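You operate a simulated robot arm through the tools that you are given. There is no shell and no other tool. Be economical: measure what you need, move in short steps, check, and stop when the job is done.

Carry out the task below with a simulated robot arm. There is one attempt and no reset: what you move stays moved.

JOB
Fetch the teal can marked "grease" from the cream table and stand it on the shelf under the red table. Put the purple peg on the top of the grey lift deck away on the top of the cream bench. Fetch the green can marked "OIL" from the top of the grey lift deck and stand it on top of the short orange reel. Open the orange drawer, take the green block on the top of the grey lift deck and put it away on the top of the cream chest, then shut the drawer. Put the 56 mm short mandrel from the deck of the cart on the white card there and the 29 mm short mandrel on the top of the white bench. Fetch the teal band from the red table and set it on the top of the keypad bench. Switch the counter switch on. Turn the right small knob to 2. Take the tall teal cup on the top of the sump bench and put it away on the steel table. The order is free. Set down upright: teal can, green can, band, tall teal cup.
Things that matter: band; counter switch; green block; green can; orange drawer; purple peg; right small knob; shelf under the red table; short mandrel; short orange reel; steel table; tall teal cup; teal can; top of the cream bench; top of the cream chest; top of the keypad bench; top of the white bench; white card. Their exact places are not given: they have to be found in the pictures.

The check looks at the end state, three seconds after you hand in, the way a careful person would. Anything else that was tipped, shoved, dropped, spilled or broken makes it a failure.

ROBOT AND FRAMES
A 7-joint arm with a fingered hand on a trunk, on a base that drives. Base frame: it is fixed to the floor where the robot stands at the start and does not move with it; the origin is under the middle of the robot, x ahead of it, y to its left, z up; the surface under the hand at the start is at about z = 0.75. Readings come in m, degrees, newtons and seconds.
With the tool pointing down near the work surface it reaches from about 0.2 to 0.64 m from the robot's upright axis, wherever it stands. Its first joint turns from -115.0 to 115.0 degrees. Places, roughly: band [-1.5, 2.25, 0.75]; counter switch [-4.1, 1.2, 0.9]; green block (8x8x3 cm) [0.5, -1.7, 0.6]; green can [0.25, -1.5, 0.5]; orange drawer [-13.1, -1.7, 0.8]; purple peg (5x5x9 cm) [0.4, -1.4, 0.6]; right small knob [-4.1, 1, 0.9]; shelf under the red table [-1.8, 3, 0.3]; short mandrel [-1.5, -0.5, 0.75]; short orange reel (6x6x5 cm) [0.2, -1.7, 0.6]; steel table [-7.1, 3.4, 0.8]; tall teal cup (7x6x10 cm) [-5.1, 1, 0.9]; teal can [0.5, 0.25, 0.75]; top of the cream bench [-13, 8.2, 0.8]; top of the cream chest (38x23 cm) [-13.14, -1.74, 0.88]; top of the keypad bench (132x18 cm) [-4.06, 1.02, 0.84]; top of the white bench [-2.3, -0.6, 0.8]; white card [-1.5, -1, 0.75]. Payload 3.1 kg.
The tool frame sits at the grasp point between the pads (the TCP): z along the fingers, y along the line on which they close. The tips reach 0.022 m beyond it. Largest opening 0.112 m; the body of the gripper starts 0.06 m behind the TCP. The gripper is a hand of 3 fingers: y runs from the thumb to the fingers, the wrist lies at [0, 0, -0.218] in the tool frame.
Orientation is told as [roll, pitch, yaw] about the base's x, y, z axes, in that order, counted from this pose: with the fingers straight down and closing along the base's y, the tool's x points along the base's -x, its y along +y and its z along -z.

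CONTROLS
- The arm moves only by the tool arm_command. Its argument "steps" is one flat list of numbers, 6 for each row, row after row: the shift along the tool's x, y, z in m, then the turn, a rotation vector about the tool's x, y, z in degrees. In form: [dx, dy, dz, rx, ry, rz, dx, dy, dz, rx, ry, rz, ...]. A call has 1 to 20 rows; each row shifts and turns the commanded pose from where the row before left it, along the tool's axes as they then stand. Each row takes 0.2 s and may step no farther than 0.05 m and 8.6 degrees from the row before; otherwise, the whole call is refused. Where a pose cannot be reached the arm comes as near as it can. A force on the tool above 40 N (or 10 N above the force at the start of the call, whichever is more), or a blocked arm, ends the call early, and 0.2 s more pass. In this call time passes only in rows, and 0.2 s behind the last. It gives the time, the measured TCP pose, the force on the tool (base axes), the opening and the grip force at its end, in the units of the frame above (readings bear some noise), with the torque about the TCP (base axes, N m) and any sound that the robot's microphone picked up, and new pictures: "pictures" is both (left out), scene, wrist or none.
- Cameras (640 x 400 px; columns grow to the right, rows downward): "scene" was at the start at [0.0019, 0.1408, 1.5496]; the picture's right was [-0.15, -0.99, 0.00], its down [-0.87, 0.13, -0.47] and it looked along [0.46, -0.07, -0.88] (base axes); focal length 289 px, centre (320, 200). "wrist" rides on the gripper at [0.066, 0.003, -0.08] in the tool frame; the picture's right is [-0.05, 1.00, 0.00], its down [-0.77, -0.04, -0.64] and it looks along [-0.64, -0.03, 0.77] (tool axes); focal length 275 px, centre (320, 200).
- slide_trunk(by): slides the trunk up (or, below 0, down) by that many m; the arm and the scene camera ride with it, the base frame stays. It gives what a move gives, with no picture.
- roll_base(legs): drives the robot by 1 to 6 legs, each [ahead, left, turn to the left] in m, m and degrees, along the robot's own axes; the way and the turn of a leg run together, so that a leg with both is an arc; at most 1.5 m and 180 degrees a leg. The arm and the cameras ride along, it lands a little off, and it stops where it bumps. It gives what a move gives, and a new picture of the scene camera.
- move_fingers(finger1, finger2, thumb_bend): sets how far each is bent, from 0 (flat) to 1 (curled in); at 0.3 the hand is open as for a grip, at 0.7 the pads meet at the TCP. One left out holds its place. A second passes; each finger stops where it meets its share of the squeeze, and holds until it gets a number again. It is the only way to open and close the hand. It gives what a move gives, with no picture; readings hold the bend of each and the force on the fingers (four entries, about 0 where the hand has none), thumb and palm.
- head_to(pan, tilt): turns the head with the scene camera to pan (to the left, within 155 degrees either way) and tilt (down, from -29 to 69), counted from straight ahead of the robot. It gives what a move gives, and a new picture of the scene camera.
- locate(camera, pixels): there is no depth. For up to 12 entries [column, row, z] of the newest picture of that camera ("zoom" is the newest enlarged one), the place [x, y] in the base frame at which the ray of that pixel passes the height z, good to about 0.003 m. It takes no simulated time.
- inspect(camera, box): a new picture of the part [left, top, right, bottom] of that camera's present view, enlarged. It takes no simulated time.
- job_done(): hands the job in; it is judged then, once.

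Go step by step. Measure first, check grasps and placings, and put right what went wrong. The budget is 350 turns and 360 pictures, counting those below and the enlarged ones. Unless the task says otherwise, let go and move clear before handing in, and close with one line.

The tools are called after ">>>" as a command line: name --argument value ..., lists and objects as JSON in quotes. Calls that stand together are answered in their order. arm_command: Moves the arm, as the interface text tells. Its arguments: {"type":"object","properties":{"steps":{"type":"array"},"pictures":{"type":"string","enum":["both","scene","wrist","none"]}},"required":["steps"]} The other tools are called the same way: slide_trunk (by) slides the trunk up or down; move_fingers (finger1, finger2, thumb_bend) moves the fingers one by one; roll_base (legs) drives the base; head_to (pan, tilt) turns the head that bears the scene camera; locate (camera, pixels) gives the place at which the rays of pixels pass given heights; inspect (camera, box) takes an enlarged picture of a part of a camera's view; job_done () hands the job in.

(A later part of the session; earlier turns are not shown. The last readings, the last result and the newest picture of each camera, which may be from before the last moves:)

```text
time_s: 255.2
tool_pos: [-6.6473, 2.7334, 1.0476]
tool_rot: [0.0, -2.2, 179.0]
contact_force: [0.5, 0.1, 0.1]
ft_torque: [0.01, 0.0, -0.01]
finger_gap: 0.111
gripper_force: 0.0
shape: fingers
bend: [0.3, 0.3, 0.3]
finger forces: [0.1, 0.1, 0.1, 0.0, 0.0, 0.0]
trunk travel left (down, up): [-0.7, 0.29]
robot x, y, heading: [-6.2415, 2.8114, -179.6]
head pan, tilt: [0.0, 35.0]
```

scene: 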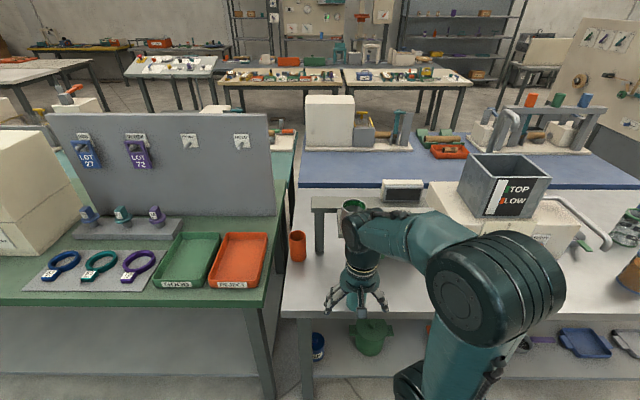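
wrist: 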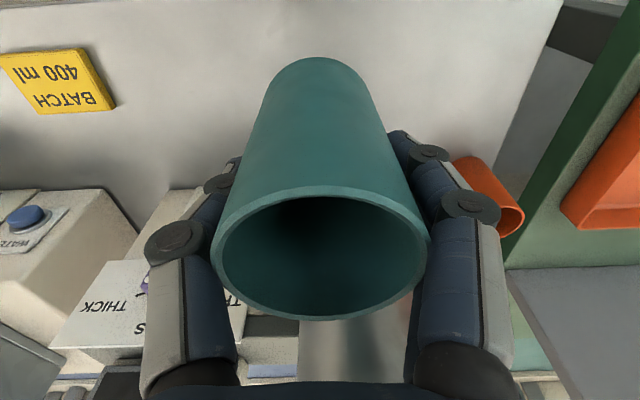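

The cup stands on the steel table. I'll back off, tuck the elbow as before, and go back through the corridor toward the cart and lift deck.

>>> roll_base --legs '[[-0.45, 0, 0]]'

>>> inspect --camera "scene" --box '[240, 120, 440, 245]'

>>> arm_command --steps '[0, 0.04, -0.02, 0, 0, 0, 0, 0.04, -0.02, 0, 0, 0, 0, 0.04, -0.02, 0, 0, 0, 0, 0.04, -0.02, 0, 0, 0, 0, 0.04, -0.02, 0, 0, 0, 0, 0.04, -0.01, 0, 0, 0]' --pictures "none"

>>> roll_base --legs '[[0, 0.72, -0.4], [-1.45, 0, 0], [-1.45, 0, 0]]'

```text
time_s: 257.9
tool_pos: [-6.2023, 2.7365, 1.047]
tool_rot: [0.1, -2.1, 179.0]
contact_force: [-0.4, 0.8, 0.0]
ft_torque: [0.01, 0.0, -0.02]
finger_gap: 0.111
gripper_force: 0.0
shape: fingers
bend: [0.3, 0.3, 0.3]
finger forces: [0.0, 0.0, 0.0, 0.1, 0.0, 0.1]
trunk travel left (down, up): [-0.7, 0.29]
robot x, y, heading: [-5.793, 2.8139, -179.7]
head pan, tilt: [0.0, 35.0]
```

scene: 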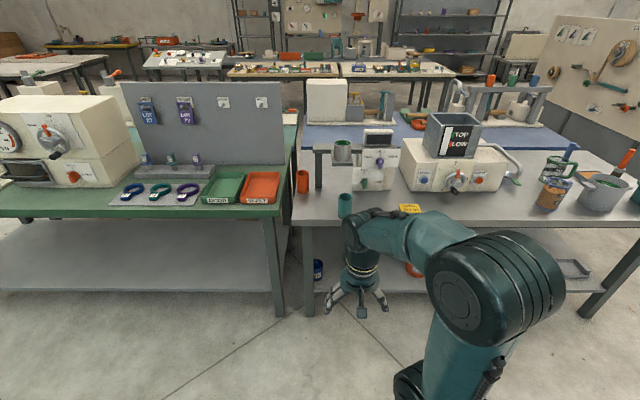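

```text
3.20 times, centred on (340, 182) of scene
```

zoom: 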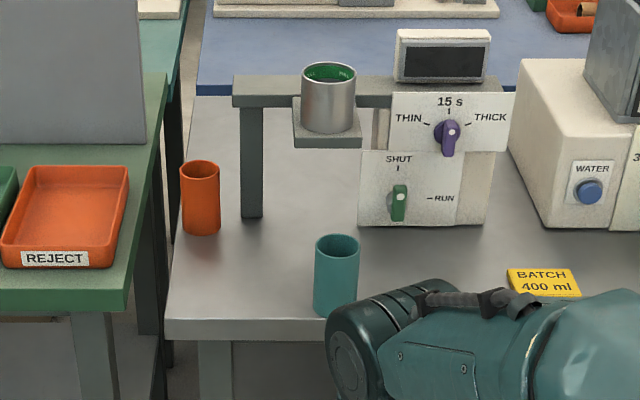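

```text
time_s: 259.2
tool_pos: [-6.2026, 2.4975, 1.1538]
tool_rot: [-0.2, -2.1, 178.7]
contact_force: [-0.3, -0.1, 0.1]
ft_torque: [0.05, -0.01, 0.03]
finger_gap: 0.1113
gripper_force: 0.0
shape: fingers
bend: [0.3, 0.3, 0.3]
finger forces: [0.0, 0.0, 0.0, 0.0, 0.0, 0.0]
trunk travel left (down, up): [-0.7, 0.29]
robot x, y, heading: [-5.7908, 2.8174, -179.6]
head pan, tilt: [0.0, 35.0]
```

```text
time_s: 276.8
tool_pos: [-3.2993, 1.7717, 1.1539]
tool_rot: [0.0, -2.2, 177.8]
contact_force: [-0.5, -0.3, -0.7]
ft_torque: [-0.01, -0.05, -0.01]
finger_gap: 0.1114
gripper_force: 0.1
shape: fingers
bend: [0.3, 0.3, 0.3]
finger forces: [0.0, 0.0, 0.0, 0.0, 0.1, 0.0]
trunk travel left (down, up): [-0.7, 0.29]
robot x, y, heading: [-2.8857, 2.0762, 179.2]
head pan, tilt: [0.0, 35.0]
```

scene: 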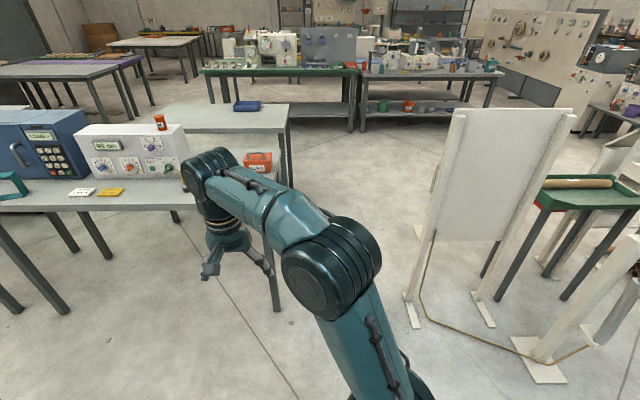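

The cup is fine (zoom shows it upright). Now I'll route to the cart: strafe to y≈1.45, reverse to x≈−0.5, strafe to y≈−0.65.

>>> roll_base --legs '[[0, 0.62, 0.8], [-1.2, 0, 0], [-1.2, 0, 0], [0, 1.05, 0], [0, 1.05, 0]]'

>>> head_to --pan 0 --tilt 38

```text
time_s: 301.6
tool_pos: [-0.9259, -0.9646, 1.1538]
tool_rot: [0.0, -2.1, 179.4]
contact_force: [0.2, 0.2, 0.6]
ft_torque: [0.0, 0.02, -0.03]
finger_gap: 0.1112
gripper_force: 0.0
shape: fingers
bend: [0.3, 0.3, 0.3]
finger forces: [0.0, 0.0, 0.1, 0.0, 0.0, 0.0]
trunk travel left (down, up): [-0.7, 0.29]
robot x, y, heading: [-0.5165, -0.6488, -179.3]
head pan, tilt: [0.0, 35.0]
```

scene: 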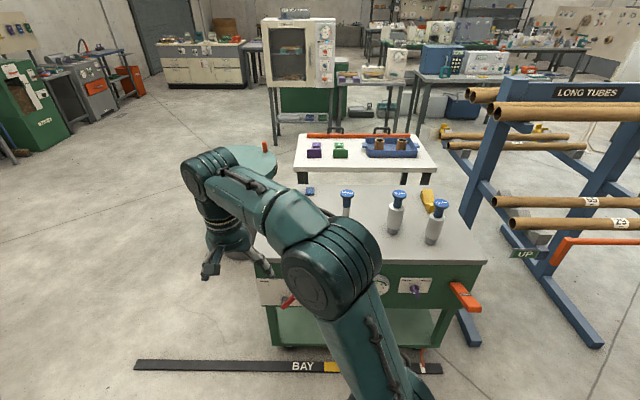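

```text
time_s: 302.2
tool_pos: [-0.9264, -0.965, 1.154]
tool_rot: [0.0, -2.2, 179.4]
contact_force: [0.4, 1.1, 0.3]
ft_torque: [-0.04, 0.04, -0.02]
finger_gap: 0.1112
gripper_force: 0.0
shape: fingers
bend: [0.3, 0.3, 0.3]
finger forces: [0.0, 0.0, 0.0, 0.0, 0.1, 0.0]
trunk travel left (down, up): [-0.7, 0.29]
robot x, y, heading: [-0.5217, -0.6453, -179.3]
head pan, tilt: [0.0, 38.0]
```

scene: 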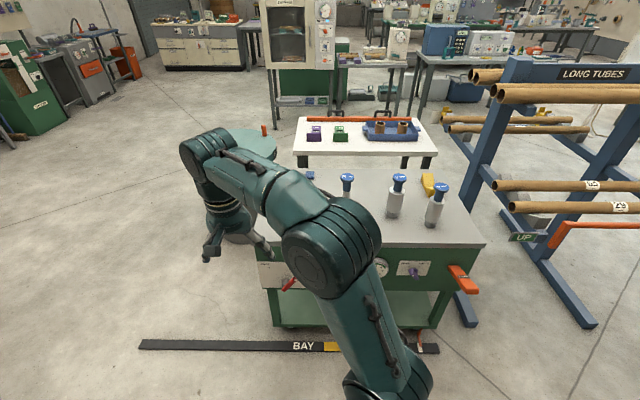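

>>> inspect --camera "scene" --box '[270, 100, 510, 300]'

>>> arm_command --steps '[0.0, -0.045, 0, 0, 0, 0, 0.0, -0.045, 0, 0, 0, 0, 0.0, -0.045, 0, 0, 0, 0, 0.0, -0.045, 0, 0, 0, 0, 0.0, -0.045, 0, 0, 0, 0, 0.0, -0.045, 0, 0, 0, 0, 0.0, -0.045, 0, 0, 0, 0, 0.0, -0.045, 0, 0, 0, 0]' --pictures "both"

```text
2.00 times, centred on (390, 200) of scene
```

zoom: 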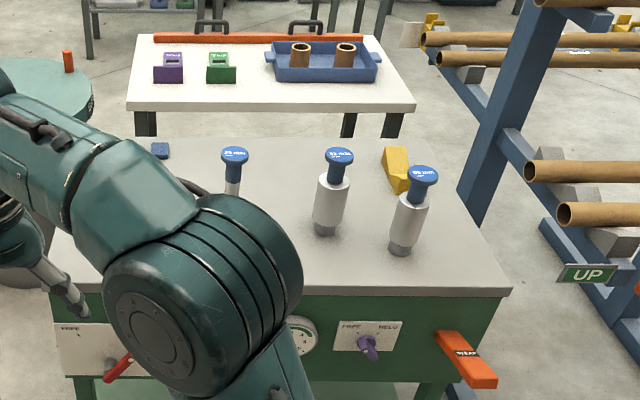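

```text
time_s: 304.0
tool_pos: [-0.9221, -0.6004, 1.1531]
tool_rot: [0.1, -2.0, 179.5]
contact_force: [0.9, -0.3, -0.5]
ft_torque: [-0.02, 0.0, 0.03]
finger_gap: 0.1111
gripper_force: 0.1
shape: fingers
bend: [0.3, 0.3, 0.3]
finger forces: [0.0, 0.0, 0.1, 0.0, 0.0, 0.0]
trunk travel left (down, up): [-0.7, 0.29]
robot x, y, heading: [-0.521, -0.6483, -179.3]
head pan, tilt: [0.0, 38.0]
```

scene: 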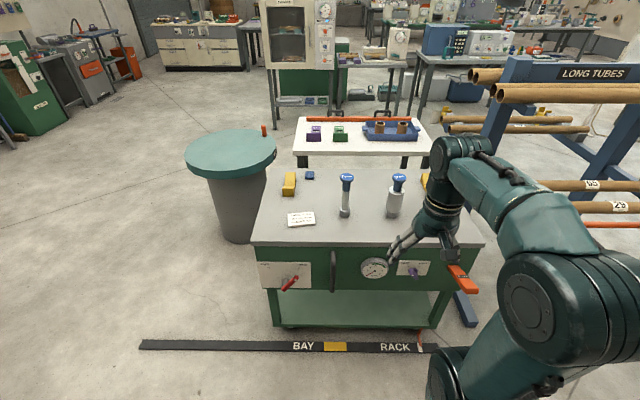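
wrist: 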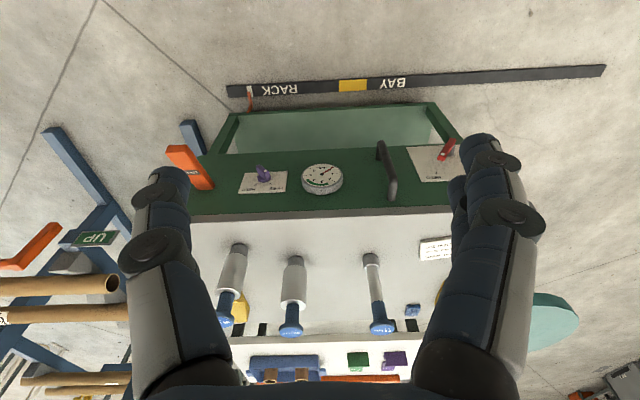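

>>> inspect --camera "scene" --box '[280, 160, 440, 260]'

>>> inspect --camera "wrist" --box '[190, 230, 430, 380]'

```text
4.00 times, centred on (360, 210) of scene
```

zoom: 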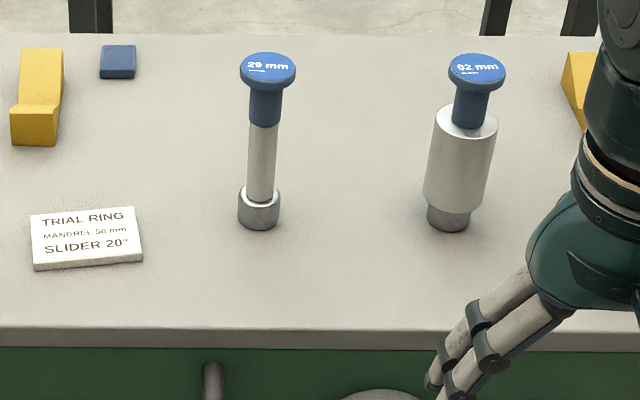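

```text
2.67 times, centred on (310, 305) of wrist
```

zoom: 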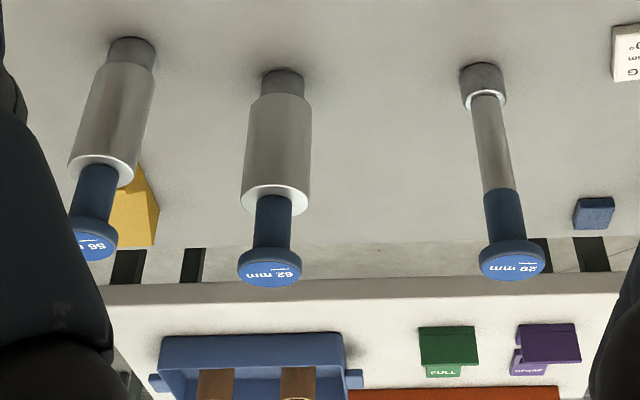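

>>> locate --camera "scene" --pixels '[[344.5, 217, 0.75], [344.5, 217, 0.8], [391.7, 217, 0.75], [391.7, 217, 0.8], [288, 227, 0.8], [315, 225, 0.8], [313, 212, 0.8], [287, 214, 0.8]]'

>>> locate --camera "wrist" --pixels '[[370, 254, 0.75], [370, 254, 0.8], [296, 257, 0.75], [296, 257, 0.8], [239, 245, 0.75], [239, 245, 0.8]]'

```text
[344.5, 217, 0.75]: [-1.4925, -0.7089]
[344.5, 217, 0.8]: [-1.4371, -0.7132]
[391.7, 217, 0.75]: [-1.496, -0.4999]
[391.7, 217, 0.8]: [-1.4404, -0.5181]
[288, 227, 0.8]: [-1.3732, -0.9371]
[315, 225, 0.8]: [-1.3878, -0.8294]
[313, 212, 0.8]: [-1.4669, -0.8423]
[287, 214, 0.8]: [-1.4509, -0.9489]
```

```text
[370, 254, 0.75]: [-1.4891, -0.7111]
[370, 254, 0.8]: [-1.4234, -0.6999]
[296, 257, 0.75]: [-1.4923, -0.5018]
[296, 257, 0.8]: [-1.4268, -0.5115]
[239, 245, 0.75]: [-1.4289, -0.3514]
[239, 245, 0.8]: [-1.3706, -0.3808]
```

>>> locate --camera "scene" --pixels '[[399.2, 177, 0.9], [399.2, 177, 0.93], [399.2, 177, 0.96], [396.5, 189, 0.88], [396.5, 189, 0.85], [288, 227, 0.755], [315, 225, 0.755], [313, 212, 0.755], [287, 214, 0.755], [347, 177, 0.93], [346, 191, 0.88]]'

```text
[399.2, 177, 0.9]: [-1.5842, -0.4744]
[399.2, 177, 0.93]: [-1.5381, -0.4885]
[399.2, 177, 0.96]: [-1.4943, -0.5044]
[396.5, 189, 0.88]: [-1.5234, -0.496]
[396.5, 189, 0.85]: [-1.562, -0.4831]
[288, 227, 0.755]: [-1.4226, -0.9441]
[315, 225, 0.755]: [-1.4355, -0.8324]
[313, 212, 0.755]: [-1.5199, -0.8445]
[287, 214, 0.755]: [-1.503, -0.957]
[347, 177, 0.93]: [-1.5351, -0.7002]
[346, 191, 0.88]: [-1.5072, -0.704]
```

The deck is at z=0.75 (both cameras agree). Mandrels: 29 mm at (−1.51,−0.71), 62 mm at (−1.515,−0.50), 56 mm at (−1.45,−0.35); the card spans about (−1.42…−1.52, −0.83…−0.95). I'll strafe, tilt the hand and line up with the 56 mm body.

>>> roll_base --legs '[[0, -0.32, -0.7]]'

>>> arm_command --steps '[0, 0.035, 0, 0, -8.5, 0, 0, 0.035, 0, 0, -8.5, 0, 0, 0, 0, 0, -8.5, 0, 0, 0, 0, 0, -8.5, 0, 0, 0, 0, 0, -8.5, 0, 0, 0, 0, 0, -8.5, 0, 0, 0, 0, 0, -8.5, 0, 0, 0, 0, 0, -8.5, 0, 0.04, 0, 0.0145, 0, 0, 0, 0.04, 0, 0.0145, 0, 0, 0, 0.04, 0, 0.0145, 0, 0, 0, 0.04, 0, 0.0145, 0, 0, 0, 0.04, 0, 0.0145, 0, 0, 0, 0.04, 0, 0.0145, 0, 0, 0, 0.035, 0, 0.013, 0, 0, 0]' --pictures "both"

```text
time_s: 306.1
tool_pos: [-0.9256, -0.2772, 1.1537]
tool_rot: [0.1, -2.0, 178.6]
contact_force: [-0.1, 0.4, -0.8]
ft_torque: [0.0, -0.02, 0.0]
finger_gap: 0.1109
gripper_force: 0.1
shape: fingers
bend: [0.3, 0.3, 0.3]
finger forces: [0.0, 0.0, 0.0, 0.0, 0.0, 0.0]
trunk travel left (down, up): [-0.7, 0.29]
robot x, y, heading: [-0.5234, -0.3268, 180.4]
head pan, tilt: [0.0, 38.0]
```

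scene: 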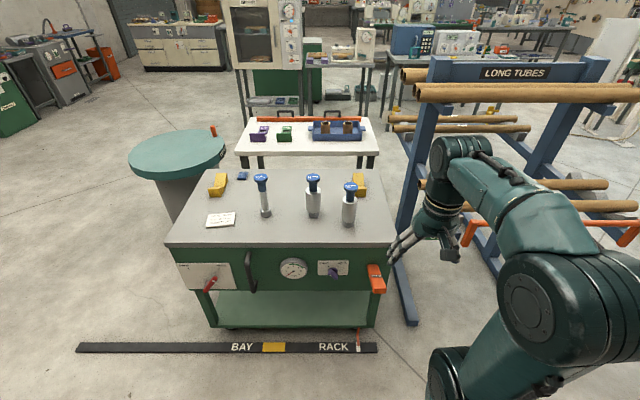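

```text
time_s: 309.3
tool_pos: [-0.929, -0.3484, 0.8596]
tool_rot: [0.1, -70.1, 178.5]
contact_force: [-0.2, 0.5, -0.7]
ft_torque: [0.01, -0.04, 0.01]
finger_gap: 0.1112
gripper_force: 0.0
shape: fingers
bend: [0.3, 0.3, 0.3]
finger forces: [0.1, 0.0, 0.0, 0.1, 0.0, 0.0]
trunk travel left (down, up): [-0.7, 0.29]
robot x, y, heading: [-0.5196, -0.3261, 180.3]
head pan, tilt: [0.0, 38.0]
```

scene: 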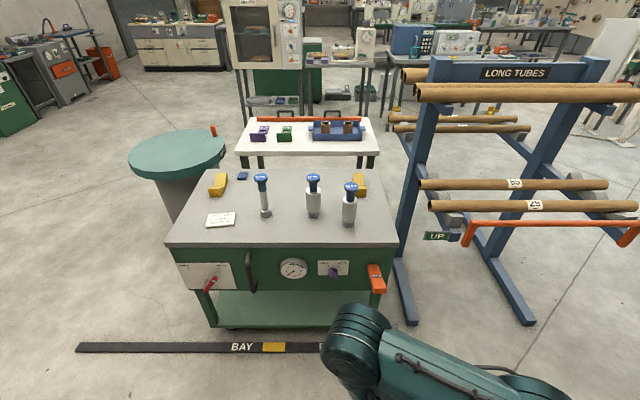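
wrist: 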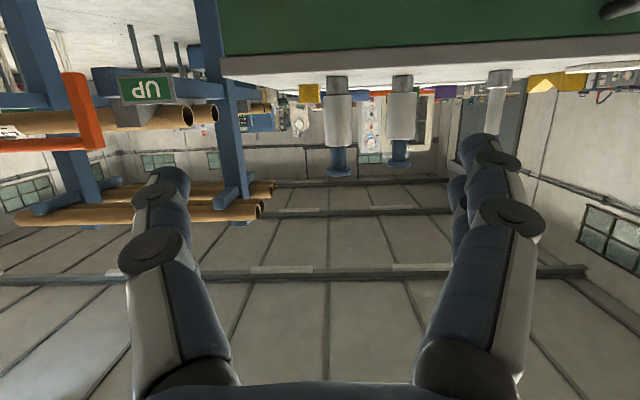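

>>> inspect --camera "scene" --box '[190, 150, 390, 275]'

>>> locate --camera "scene" --pixels '[[348, 227, 0.75], [313, 218, 0.75], [265, 217, 0.75], [350, 187, 0.945], [166, 247, 0.75], [397, 243, 0.75], [382, 292, 0.6], [437, 237, 0.6], [465, 235, 0.7]]'

```text
3.20 times, centred on (290, 212) of scene
```

zoom: 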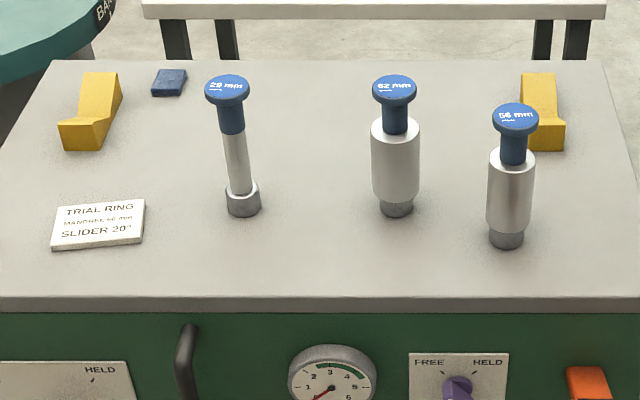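

```text
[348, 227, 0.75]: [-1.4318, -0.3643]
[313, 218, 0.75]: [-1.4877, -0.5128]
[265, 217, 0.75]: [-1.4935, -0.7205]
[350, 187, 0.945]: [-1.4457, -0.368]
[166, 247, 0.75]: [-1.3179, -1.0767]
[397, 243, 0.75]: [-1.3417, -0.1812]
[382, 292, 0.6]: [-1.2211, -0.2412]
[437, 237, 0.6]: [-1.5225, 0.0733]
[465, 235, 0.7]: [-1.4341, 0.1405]
```

The 56 mm mandrel's axis is at about (−1.449,−0.362). Driving 0.3 m closer, then approaching horizontally at z≈0.845.

>>> roll_base --legs '[[0.3, 0, 0]]'

>>> arm_command --steps '[0.014, 0.018, 0.005, 0, 0, 0, -0.0137, 0, 0.0376, 0, 0, 0, -0.0137, 0, 0.0376, 0, 0, 0]' --pictures "both"

```text
time_s: 311.4
tool_pos: [-1.225, -0.3459, 0.86]
tool_rot: [0.2, -70.1, 178.3]
contact_force: [0.2, 0.7, -0.3]
ft_torque: [0.02, -0.01, -0.02]
finger_gap: 0.1113
gripper_force: 0.1
shape: fingers
bend: [0.3, 0.3, 0.3]
finger forces: [0.1, 0.0, 0.1, 0.0, 0.1, 0.1]
trunk travel left (down, up): [-0.7, 0.29]
robot x, y, heading: [-0.8201, -0.3226, 179.4]
head pan, tilt: [0.0, 38.0]
```

scene: 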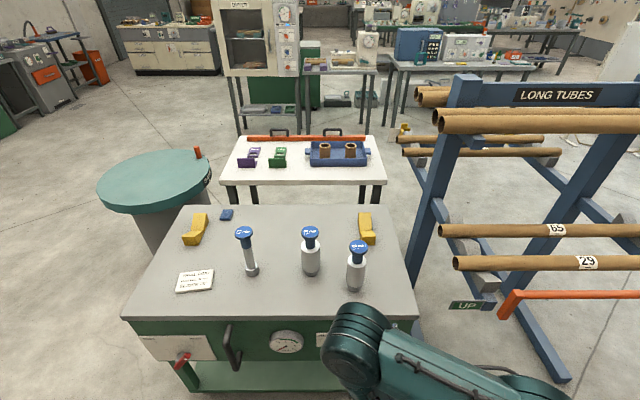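

```text
time_s: 312.1
tool_pos: [-1.3056, -0.3616, 0.8453]
tool_rot: [0.1, -70.2, 178.2]
contact_force: [0.1, 0.2, -0.8]
ft_torque: [0.0, -0.02, -0.01]
finger_gap: 0.1111
gripper_force: 0.0
shape: fingers
bend: [0.3, 0.3, 0.3]
finger forces: [0.0, 0.0, 0.0, 0.0, 0.0, 0.0]
trunk travel left (down, up): [-0.7, 0.29]
robot x, y, heading: [-0.8203, -0.3254, 179.7]
head pan, tilt: [0.0, 38.0]
```

scene: 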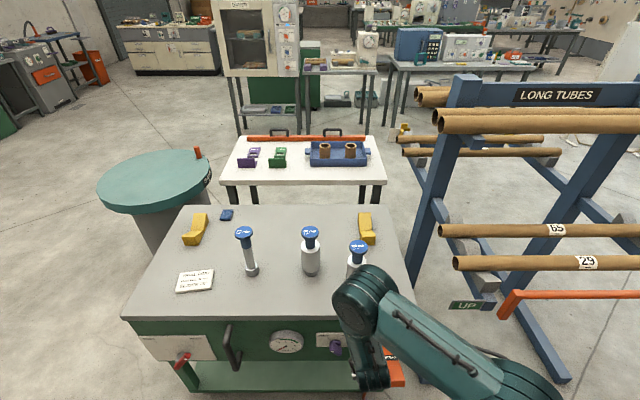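
wrist: 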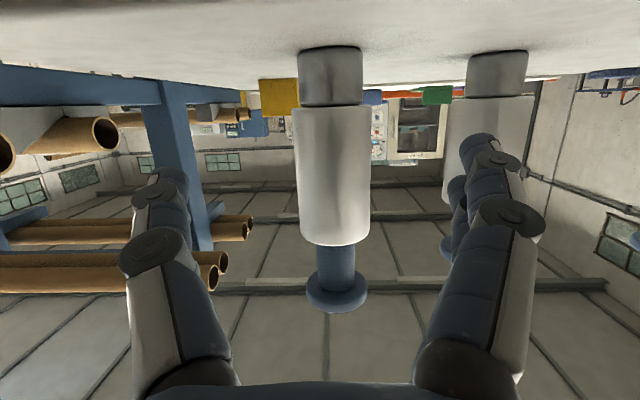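

>>> arm_command --steps '[-0.0137, 0.005, 0.0376, 0, 0, 0, -0.0137, 0, 0.0376, 0, 0, 0, -0.0137, 0, 0.0376, 0, 0, 0, -0.007, 0, 0.019, 0, 0, 0]' --pictures "wrist"

```text
time_s: 313.1
tool_pos: [-1.4426, -0.3633, 0.8464]
tool_rot: [-0.1, -70.1, 178.5]
contact_force: [0.6, -0.6, -0.4]
ft_torque: [0.01, 0.02, 0.01]
finger_gap: 0.1115
gripper_force: 0.4
shape: fingers
bend: [0.3, 0.3, 0.3]
finger forces: [0.1, 0.3, 0.1, 0.0, 0.0, 0.2]
trunk travel left (down, up): [-0.7, 0.29]
robot x, y, heading: [-0.8171, -0.3282, 179.9]
head pan, tilt: [0.0, 38.0]
```

wrist: 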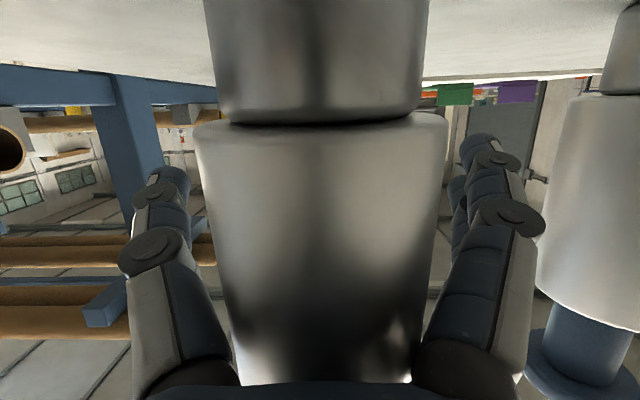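

The body is ~2 cm nearer the palm than expected (width change between views gives axis x≈−1.423). I'll back 18 mm and close.

>>> arm_command --steps '[0.0062, 0, -0.017, 0, 0, 0]' --pictures "none"

>>> move_fingers --finger1 0.8 --finger2 0.8 --thumb_bend 0.8

>>> inspect --camera "wrist" --box '[0, 0, 640, 400]'

```text
time_s: 313.6
tool_pos: [-1.4258, -0.3626, 0.8459]
tool_rot: [0.1, -70.2, 178.3]
contact_force: [0.3, 0.1, -0.5]
ft_torque: [0.02, -0.01, 0.04]
finger_gap: 0.1112
gripper_force: 0.0
shape: fingers
bend: [0.3, 0.3, 0.3]
finger forces: [0.0, 0.0, 0.0, 0.0, 0.1, 0.0]
trunk travel left (down, up): [-0.7, 0.29]
robot x, y, heading: [-0.8186, -0.3252, 179.7]
head pan, tilt: [0.0, 38.0]
```

```text
time_s: 314.6
tool_pos: [-1.4265, -0.3627, 0.8457]
tool_rot: [0.0, -70.1, 178.4]
contact_force: [-0.1, 0.4, 0.1]
ft_torque: [0.01, 0.06, -0.04]
finger_gap: 0.0199
gripper_force: 22.7
shape: fingers
bend: [0.73, 0.77, 0.69]
finger forces: [10.7, 11.6, 0.0, 0.0, 23.7, 0.1]
trunk travel left (down, up): [-0.7, 0.29]
robot x, y, heading: [-0.8165, -0.3256, 179.8]
head pan, tilt: [0.0, 38.0]
```

```text
1.00 times, centred on (320, 200) of wrist (not enlarged: the box is as wide or as high as the picture)
```

zoom: 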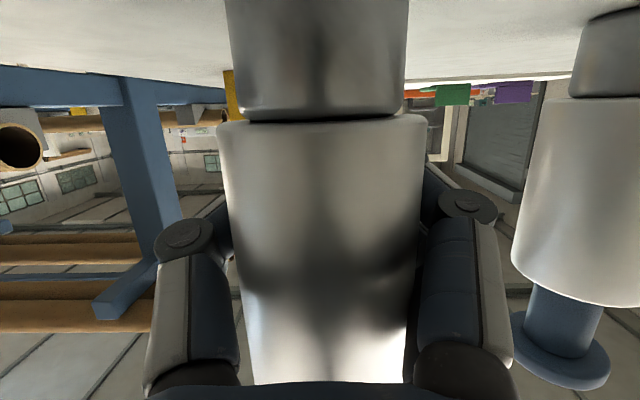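

The fingers wrapped around the front of the body with a solid 23 N grip. I'll lift and check.

>>> arm_command --steps '[-0.0094, 0, -0.0034, 0, 0, 0, -0.0282, 0, -0.0103, 0, 0, 0, -0.0282, 0, -0.0103, 0, 0, 0]' --pictures "both"

```text
time_s: 315.4
tool_pos: [-1.4283, -0.3624, 0.9147]
tool_rot: [0.0, -70.1, 178.3]
contact_force: [0.0, 0.0, -3.1]
ft_torque: [-0.01, 0.09, -0.02]
finger_gap: 0.0162
gripper_force: 22.5
shape: fingers
bend: [0.75, 0.79, 0.69]
finger forces: [8.6, 13.8, 0.0, 0.0, 23.0, 0.0]
trunk travel left (down, up): [-0.7, 0.29]
robot x, y, heading: [-0.8172, -0.3262, 179.4]
head pan, tilt: [0.0, 38.0]
```

scene: 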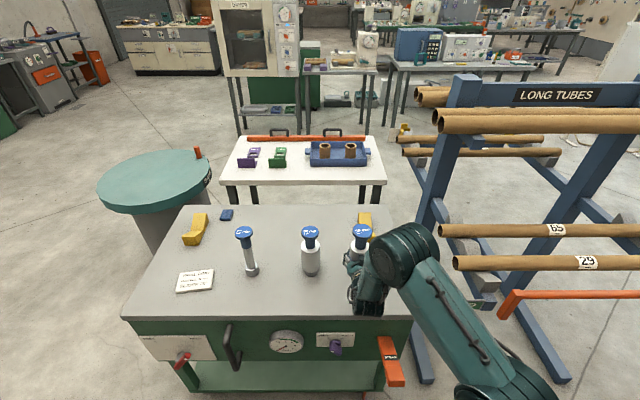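
wrist: 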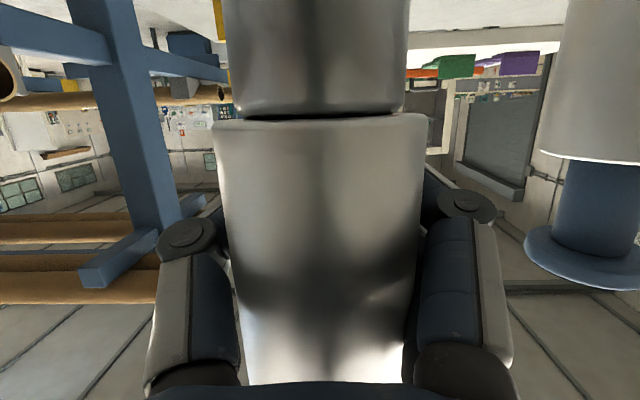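

>>> inspect --camera "scene" --box '[160, 200, 360, 325]'

```text
3.20 times, centred on (260, 262) of scene
```

zoom: 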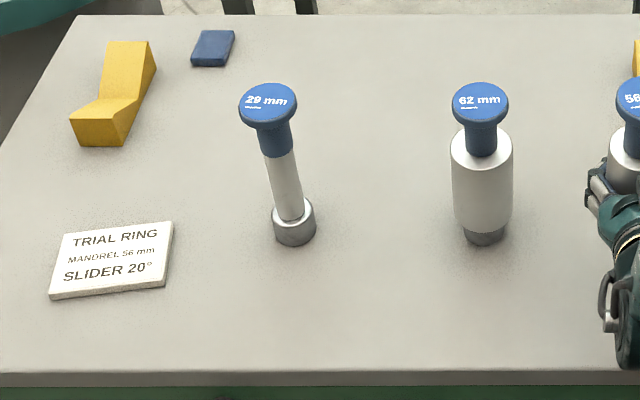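

>>> locate --camera "zoom" --pixels '[[49, 294, 0.755], [165, 282, 0.755], [173, 222, 0.755], [63, 234, 0.755], [49, 294, 0.78], [165, 282, 0.78], [173, 222, 0.78], [63, 234, 0.78], [295, 246, 0.75], [484, 246, 0.75], [295, 246, 0.775], [484, 246, 0.775]]'

```text
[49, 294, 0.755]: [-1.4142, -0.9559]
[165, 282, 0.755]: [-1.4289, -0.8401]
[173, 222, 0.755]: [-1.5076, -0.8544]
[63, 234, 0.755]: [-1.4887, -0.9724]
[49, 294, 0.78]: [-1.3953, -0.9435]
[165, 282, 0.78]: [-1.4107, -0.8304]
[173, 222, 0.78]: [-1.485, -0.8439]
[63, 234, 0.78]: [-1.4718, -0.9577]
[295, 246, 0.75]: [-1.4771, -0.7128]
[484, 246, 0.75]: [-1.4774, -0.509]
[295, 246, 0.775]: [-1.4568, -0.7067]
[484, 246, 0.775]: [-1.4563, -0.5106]
```

Comparing views, the deck is really z≈0.775 and the card centre ≈(−1.441,−0.894). I'll back out 0.25, strafe left 0.53, and come in again.

>>> roll_base --legs '[[-0.25, 0, 0], [0, 0.53, 0.6], [0.2, 0, 0]]'

>>> inspect --camera "wrist" --box '[0, 0, 640, 400]'

```text
time_s: 321.0
tool_pos: [-1.3782, -0.9111, 0.9131]
tool_rot: [0.1, -70.0, 179.3]
contact_force: [-0.4, 0.7, -4.5]
ft_torque: [-0.01, 0.08, -0.04]
finger_gap: 0.0164
gripper_force: 22.6
shape: fingers
bend: [0.75, 0.79, 0.69]
finger forces: [8.6, 13.8, 0.0, 0.1, 23.2, 0.0]
trunk travel left (down, up): [-0.7, 0.29]
robot x, y, heading: [-0.766, -0.8639, -179.2]
head pan, tilt: [0.0, 38.0]
```

scene: 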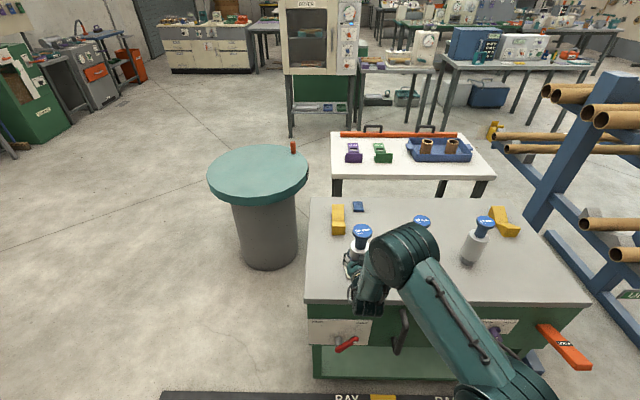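

```text
1.00 times, centred on (320, 200) of wrist (not enlarged: the box is as wide or as high as the picture)
```

zoom: 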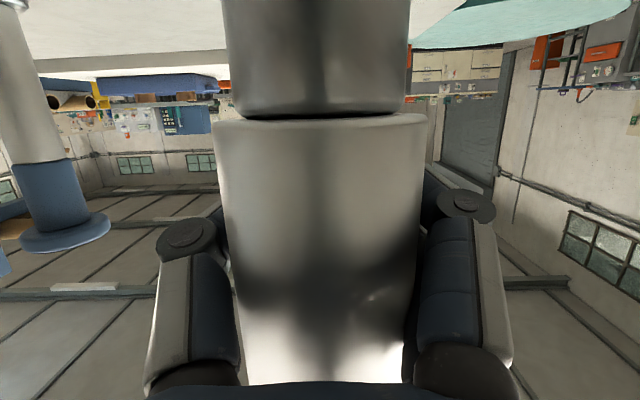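

>>> arm_command --steps '[-0.0133, -0.0085, 0.0367, 0, 0, 0, -0.0133, -0.0085, 0.0367, 0, 0, 0, 0.0188, 0, 0.0068, 0, 0, 0, 0.0188, 0, 0.0068, 0, 0, 0]' --pictures "scene"

>>> inspect --camera "scene" --box '[300, 190, 460, 340]'

```text
time_s: 322.0
tool_pos: [-1.456, -0.8929, 0.8718]
tool_rot: [-0.1, -70.1, 179.5]
contact_force: [0.2, -1.0, -3.3]
ft_torque: [-0.01, 0.1, 0.0]
finger_gap: 0.0152
gripper_force: 21.8
shape: fingers
bend: [0.75, 0.79, 0.69]
finger forces: [8.3, 13.3, 0.1, 0.0, 22.0, 0.0]
trunk travel left (down, up): [-0.7, 0.29]
robot x, y, heading: [-0.7668, -0.8615, -179.0]
head pan, tilt: [0.0, 38.0]
```

scene: 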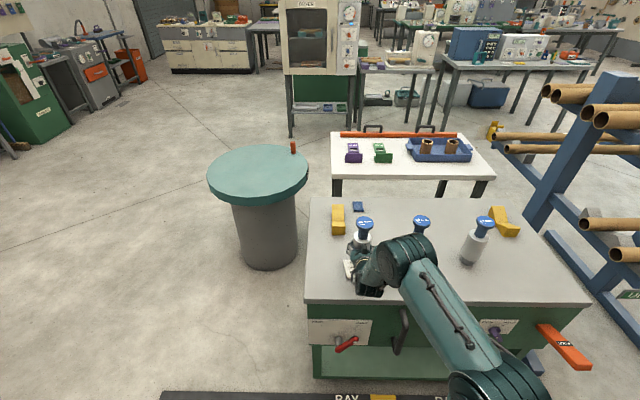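

```text
2.67 times, centred on (380, 265) of scene
```

zoom: 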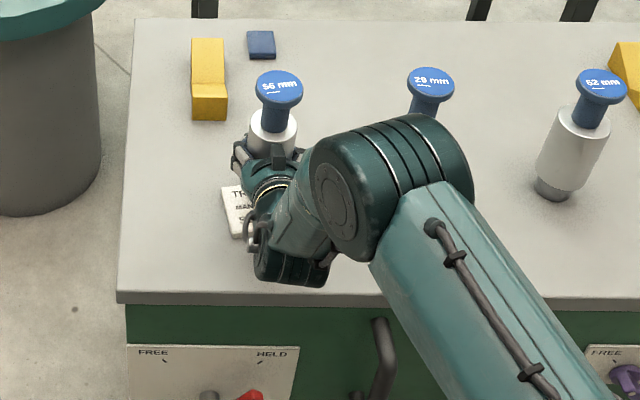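

The visible card edge (zoom 222–255, 185–240) and cap position put the mandrel base near the card centre. Lowering gently.

>>> arm_command --steps '[0.0075, 0, 0.0027, 0, 0, 0, 0.0047, 0, 0.0017, 0, 0, 0]' --pictures "none"

>>> arm_command --steps '[0.0038, 0, 0.0014, 0, 0, 0]' --pictures "none"

>>> arm_command --steps '[0.0038, 0, 0.0014, 0, 0, 0]' --pictures "none"

```text
time_s: 322.6
tool_pos: [-1.454, -0.8922, 0.8595]
tool_rot: [0.2, -70.0, 179.4]
contact_force: [0.5, 0.6, -3.2]
ft_torque: [0.01, 0.1, 0.02]
finger_gap: 0.0152
gripper_force: 21.9
shape: fingers
bend: [0.75, 0.79, 0.69]
finger forces: [8.3, 13.3, 0.0, 0.0, 21.8, 0.0]
trunk travel left (down, up): [-0.7, 0.29]
robot x, y, heading: [-0.767, -0.8642, -178.9]
head pan, tilt: [0.0, 38.0]
```

```text
time_s: 323.0
tool_pos: [-1.4552, -0.8934, 0.8573]
tool_rot: [-0.1, -70.2, 179.4]
contact_force: [-0.4, 0.3, -1.0]
ft_torque: [0.02, 0.02, 0.01]
finger_gap: 0.015
gripper_force: 22.7
shape: fingers
bend: [0.75, 0.79, 0.69]
finger forces: [8.1, 13.9, 0.0, 0.0, 22.6, 0.0]
trunk travel left (down, up): [-0.7, 0.29]
robot x, y, heading: [-0.7678, -0.8618, -179.4]
head pan, tilt: [0.0, 38.0]
```

```text
time_s: 323.4
tool_pos: [-1.4545, -0.8927, 0.8565]
tool_rot: [0.3, -70.5, 179.4]
contact_force: [-1.3, -1.9, 11.8]
ft_torque: [0.03, -0.06, -0.01]
finger_gap: 0.0145
gripper_force: 22.5
shape: fingers
bend: [0.76, 0.79, 0.69]
finger forces: [8.2, 14.7, 0.0, 0.1, 23.1, 0.0]
trunk travel left (down, up): [-0.7, 0.29]
robot x, y, heading: [-0.7675, -0.8608, -179.3]
head pan, tilt: [0.0, 38.0]
```

Contact (12 N). Releasing gradually.

>>> move_fingers --finger1 0.55 --finger2 0.55 --thumb_bend 0.55

>>> move_fingers --finger1 0.28 --finger2 0.28 --thumb_bend 0.28

>>> inspect --camera "wrist" --box '[0, 0, 640, 400]'

```text
time_s: 324.4
tool_pos: [-1.4547, -0.8928, 0.8525]
tool_rot: [0.1, -70.2, 179.4]
contact_force: [0.2, 0.2, -0.1]
ft_torque: [0.0, 0.03, 0.01]
finger_gap: 0.0403
gripper_force: 0.3
shape: fingers
bend: [0.55, 0.55, 0.55]
finger forces: [0.0, 0.0, 0.0, 0.0, 0.2, 0.0]
trunk travel left (down, up): [-0.7, 0.29]
robot x, y, heading: [-0.7706, -0.8629, -179.0]
head pan, tilt: [0.0, 38.0]
```

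```text
time_s: 325.4
tool_pos: [-1.4548, -0.893, 0.8537]
tool_rot: [0.2, -70.1, 179.3]
contact_force: [1.2, 0.8, -0.2]
ft_torque: [0.0, -0.02, 0.01]
finger_gap: 0.1147
gripper_force: 0.1
shape: fingers
bend: [0.28, 0.28, 0.28]
finger forces: [0.0, 0.1, 0.1, 0.0, 0.1, 0.0]
trunk travel left (down, up): [-0.7, 0.29]
robot x, y, heading: [-0.7624, -0.8636, -179.1]
head pan, tilt: [0.0, 38.0]
```

```text
1.00 times, centred on (320, 200) of wrist (not enlarged: the box is as wide or as high as the picture)
```

zoom: 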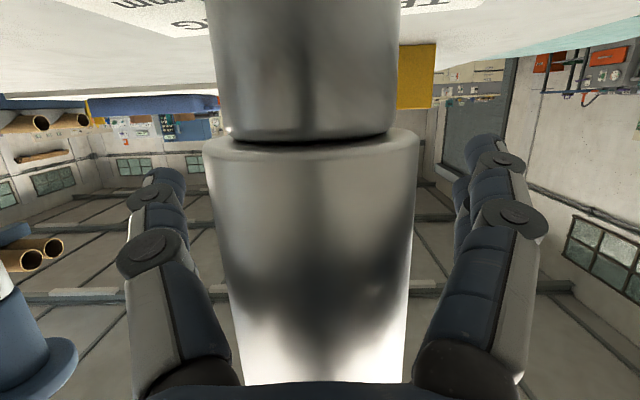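

Standing on the card (text visible behind its base). I'll withdraw straight back and verify.

>>> arm_command --steps '[0.0068, 0, -0.0188, 0, 0, 0, 0.0137, 0, -0.0376, 0, 0, 0, 0.0137, 0, -0.0376, 0, 0, 0, 0.0137, 0, -0.0376, 0, 0, 0]' --pictures "both"

>>> roll_base --legs '[[-0.2, 0, 0]]'

>>> inspect --camera "scene" --box '[240, 130, 480, 280]'

```text
time_s: 326.4
tool_pos: [-1.3129, -0.8937, 0.8516]
tool_rot: [0.0, -70.2, 179.5]
contact_force: [0.3, 0.6, -0.5]
ft_torque: [0.01, 0.02, 0.01]
finger_gap: 0.1151
gripper_force: 0.1
shape: fingers
bend: [0.28, 0.28, 0.28]
finger forces: [0.0, 0.0, 0.0, 0.0, 0.0, 0.0]
trunk travel left (down, up): [-0.7, 0.29]
robot x, y, heading: [-0.7679, -0.8603, -179.1]
head pan, tilt: [0.0, 38.0]
```

scene: 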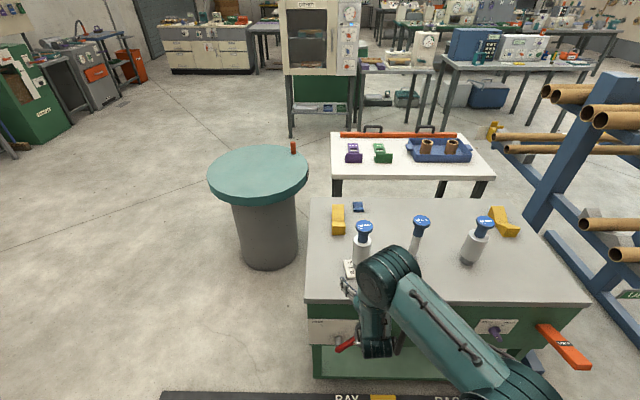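
wrist: 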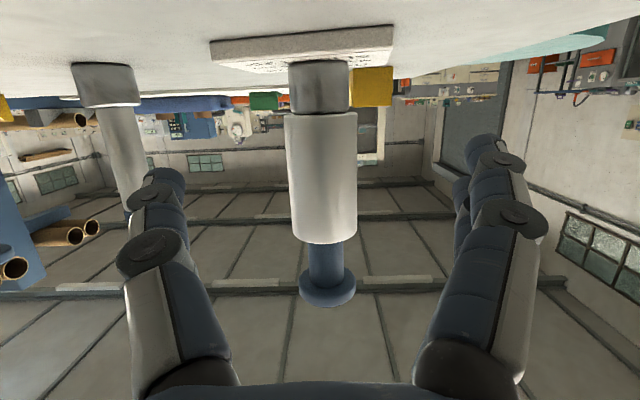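

```text
time_s: 328.0
tool_pos: [-1.1165, -0.8904, 0.8526]
tool_rot: [0.1, -70.3, 179.4]
contact_force: [0.5, 0.0, 0.2]
ft_torque: [0.01, 0.01, 0.0]
finger_gap: 0.115
gripper_force: 0.1
shape: fingers
bend: [0.28, 0.28, 0.28]
finger forces: [0.0, 0.1, 0.1, 0.0, 0.0, 0.0]
trunk travel left (down, up): [-0.7, 0.29]
robot x, y, heading: [-0.5678, -0.8618, -179.1]
head pan, tilt: [0.0, 38.0]
```

scene: 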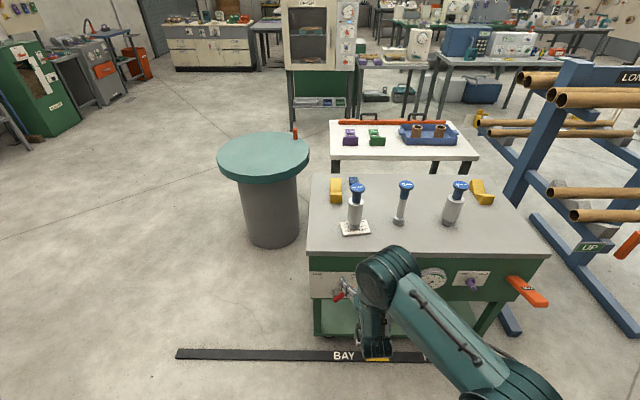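

```text
2.67 times, centred on (360, 205) of scene
```

zoom: 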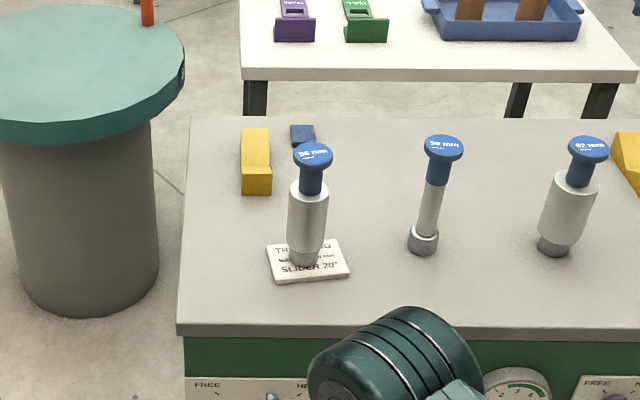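

The 56 mm mandrel stands on the card. Next the 29 mm one at about (−1.478,−0.707): strafe right 0.18, forward 0.2, and look.

>>> roll_base --legs '[[0, -0.183, -0.9], [0.2, 0, 0]]'

>>> inspect --camera "wrist" --box '[0, 0, 640, 400]'

```text
time_s: 330.7
tool_pos: [-1.316, -0.6918, 0.8517]
tool_rot: [0.1, -70.1, 178.1]
contact_force: [-0.1, 0.3, -0.3]
ft_torque: [0.04, -0.02, 0.0]
finger_gap: 0.1151
gripper_force: 0.0
shape: fingers
bend: [0.28, 0.28, 0.28]
finger forces: [0.0, 0.0, 0.0, 0.0, 0.0, 0.1]
trunk travel left (down, up): [-0.7, 0.29]
robot x, y, heading: [-0.7695, -0.676, 179.4]
head pan, tilt: [0.0, 38.0]
```

scene: 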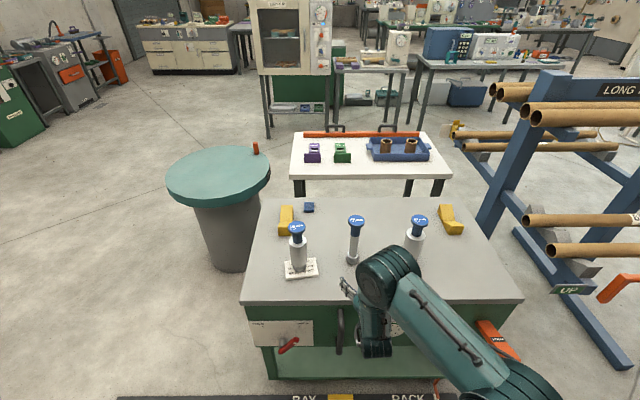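

```text
1.00 times, centred on (320, 200) of wrist (not enlarged: the box is as wide or as high as the picture)
```

zoom: 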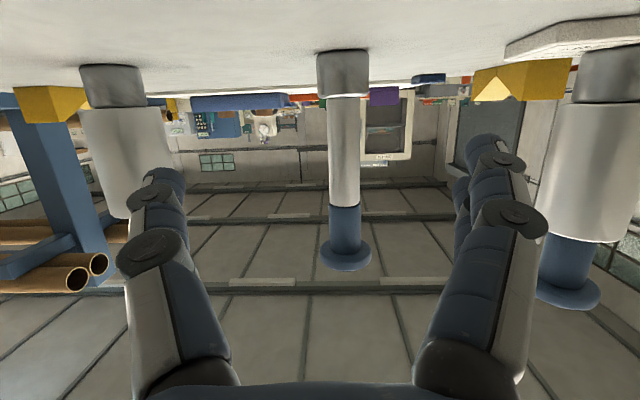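

>>> arm_command --steps '[-0.0137, 0.008, 0.0376, 0, 0, 0, -0.0137, 0.008, 0.0376, 0, 0, 0, -0.01, 0, 0.0282, 0, 0, 0]' --pictures "wrist"

```text
time_s: 331.5
tool_pos: [-1.4261, -0.7042, 0.852]
tool_rot: [0.1, -70.1, 178.1]
contact_force: [0.7, 0.2, -0.3]
ft_torque: [-0.02, 0.02, 0.03]
finger_gap: 0.1151
gripper_force: 0.2
shape: fingers
bend: [0.28, 0.28, 0.28]
finger forces: [0.0, 0.0, 0.0, 0.0, 0.1, 0.0]
trunk travel left (down, up): [-0.7, 0.29]
robot x, y, heading: [-0.7648, -0.6739, 179.3]
head pan, tilt: [0.0, 38.0]
```

wrist: 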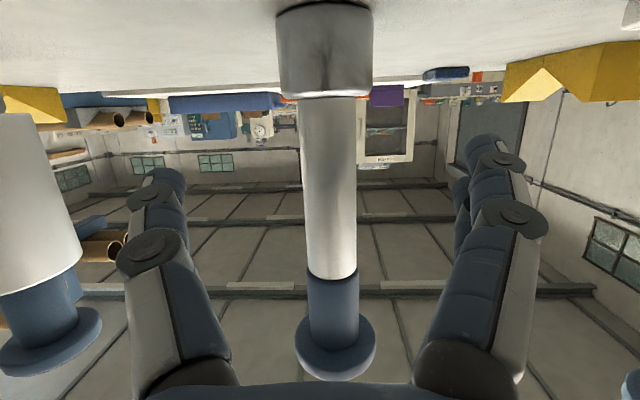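

>>> arm_command --steps '[-0.0085, 0.002, 0.0235, 0, 0, 0, -0.0085, 0.002, 0.0235, 0, 0, 0]' --pictures "wrist"

```text
time_s: 332.1
tool_pos: [-1.4767, -0.706, 0.8519]
tool_rot: [0.1, -70.2, 178.2]
contact_force: [0.5, 0.5, -0.1]
ft_torque: [-0.04, -0.03, 0.02]
finger_gap: 0.1147
gripper_force: 0.0
shape: fingers
bend: [0.28, 0.28, 0.28]
finger forces: [0.0, 0.1, 0.0, 0.1, 0.0, 0.0]
trunk travel left (down, up): [-0.7, 0.29]
robot x, y, heading: [-0.7679, -0.6752, 179.3]
head pan, tilt: [0.0, 38.0]
```

wrist: 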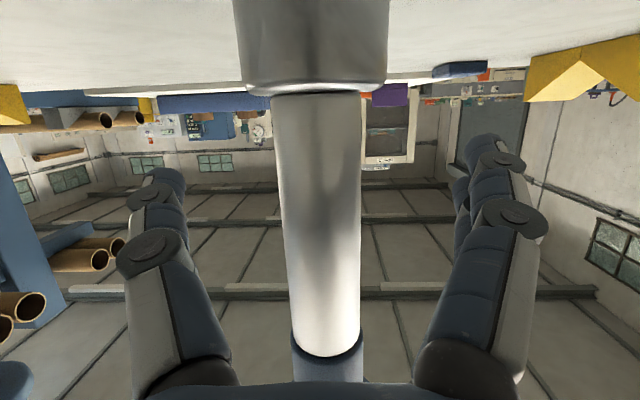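

Centred now (shaft columns 279–360). Closing and lifting.

>>> move_fingers --finger1 0.8 --finger2 0.8 --thumb_bend 0.75

>>> arm_command --steps '[-0.0094, 0, -0.0034, 0, 0, 0, -0.0282, 0, -0.0103, 0, 0, 0, -0.0282, 0, -0.0103, 0, 0, 0, -0.0282, 0, -0.0103, 0, 0, 0]' --pictures "both"

```text
time_s: 333.1
tool_pos: [-1.4753, -0.7052, 0.8515]
tool_rot: [0.1, -70.1, 178.1]
contact_force: [-0.4, 0.2, 0.0]
ft_torque: [0.02, -0.02, -0.05]
finger_gap: 0.0
gripper_force: 0.0
shape: fingers
bend: [0.78, 0.77, 0.73]
finger forces: [0.1, 0.0, 0.1, 0.0, 0.0, 0.0]
trunk travel left (down, up): [-0.7, 0.29]
robot x, y, heading: [-0.7677, -0.677, 179.5]
head pan, tilt: [0.0, 38.0]
```

```text
time_s: 334.1
tool_pos: [-1.4742, -0.7073, 0.9524]
tool_rot: [0.0, -70.0, 178.1]
contact_force: [-1.0, 1.0, -3.3]
ft_torque: [-0.04, 0.08, -0.01]
finger_gap: 0.0001
gripper_force: 2.1
shape: fingers
bend: [0.78, 0.77, 0.73]
finger forces: [0.1, 1.8, 0.0, 0.1, 2.9, 0.1]
trunk travel left (down, up): [-0.7, 0.29]
robot x, y, heading: [-0.7671, -0.6764, 179.5]
head pan, tilt: [0.0, 38.0]
```

scene: 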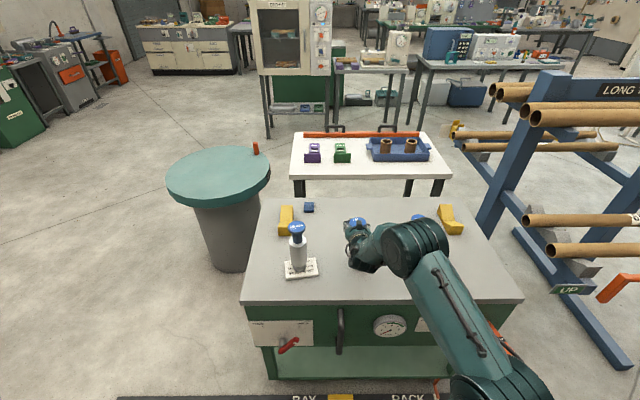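
wrist: 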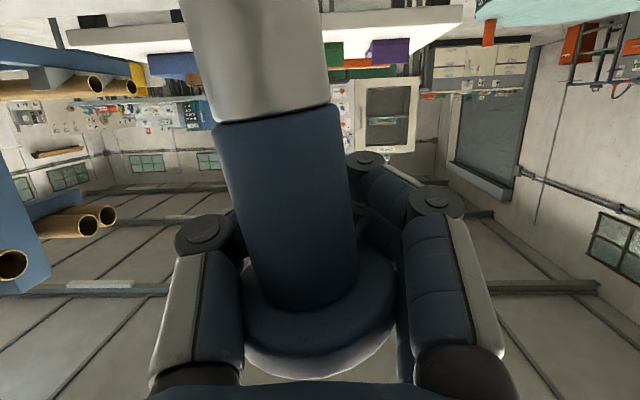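

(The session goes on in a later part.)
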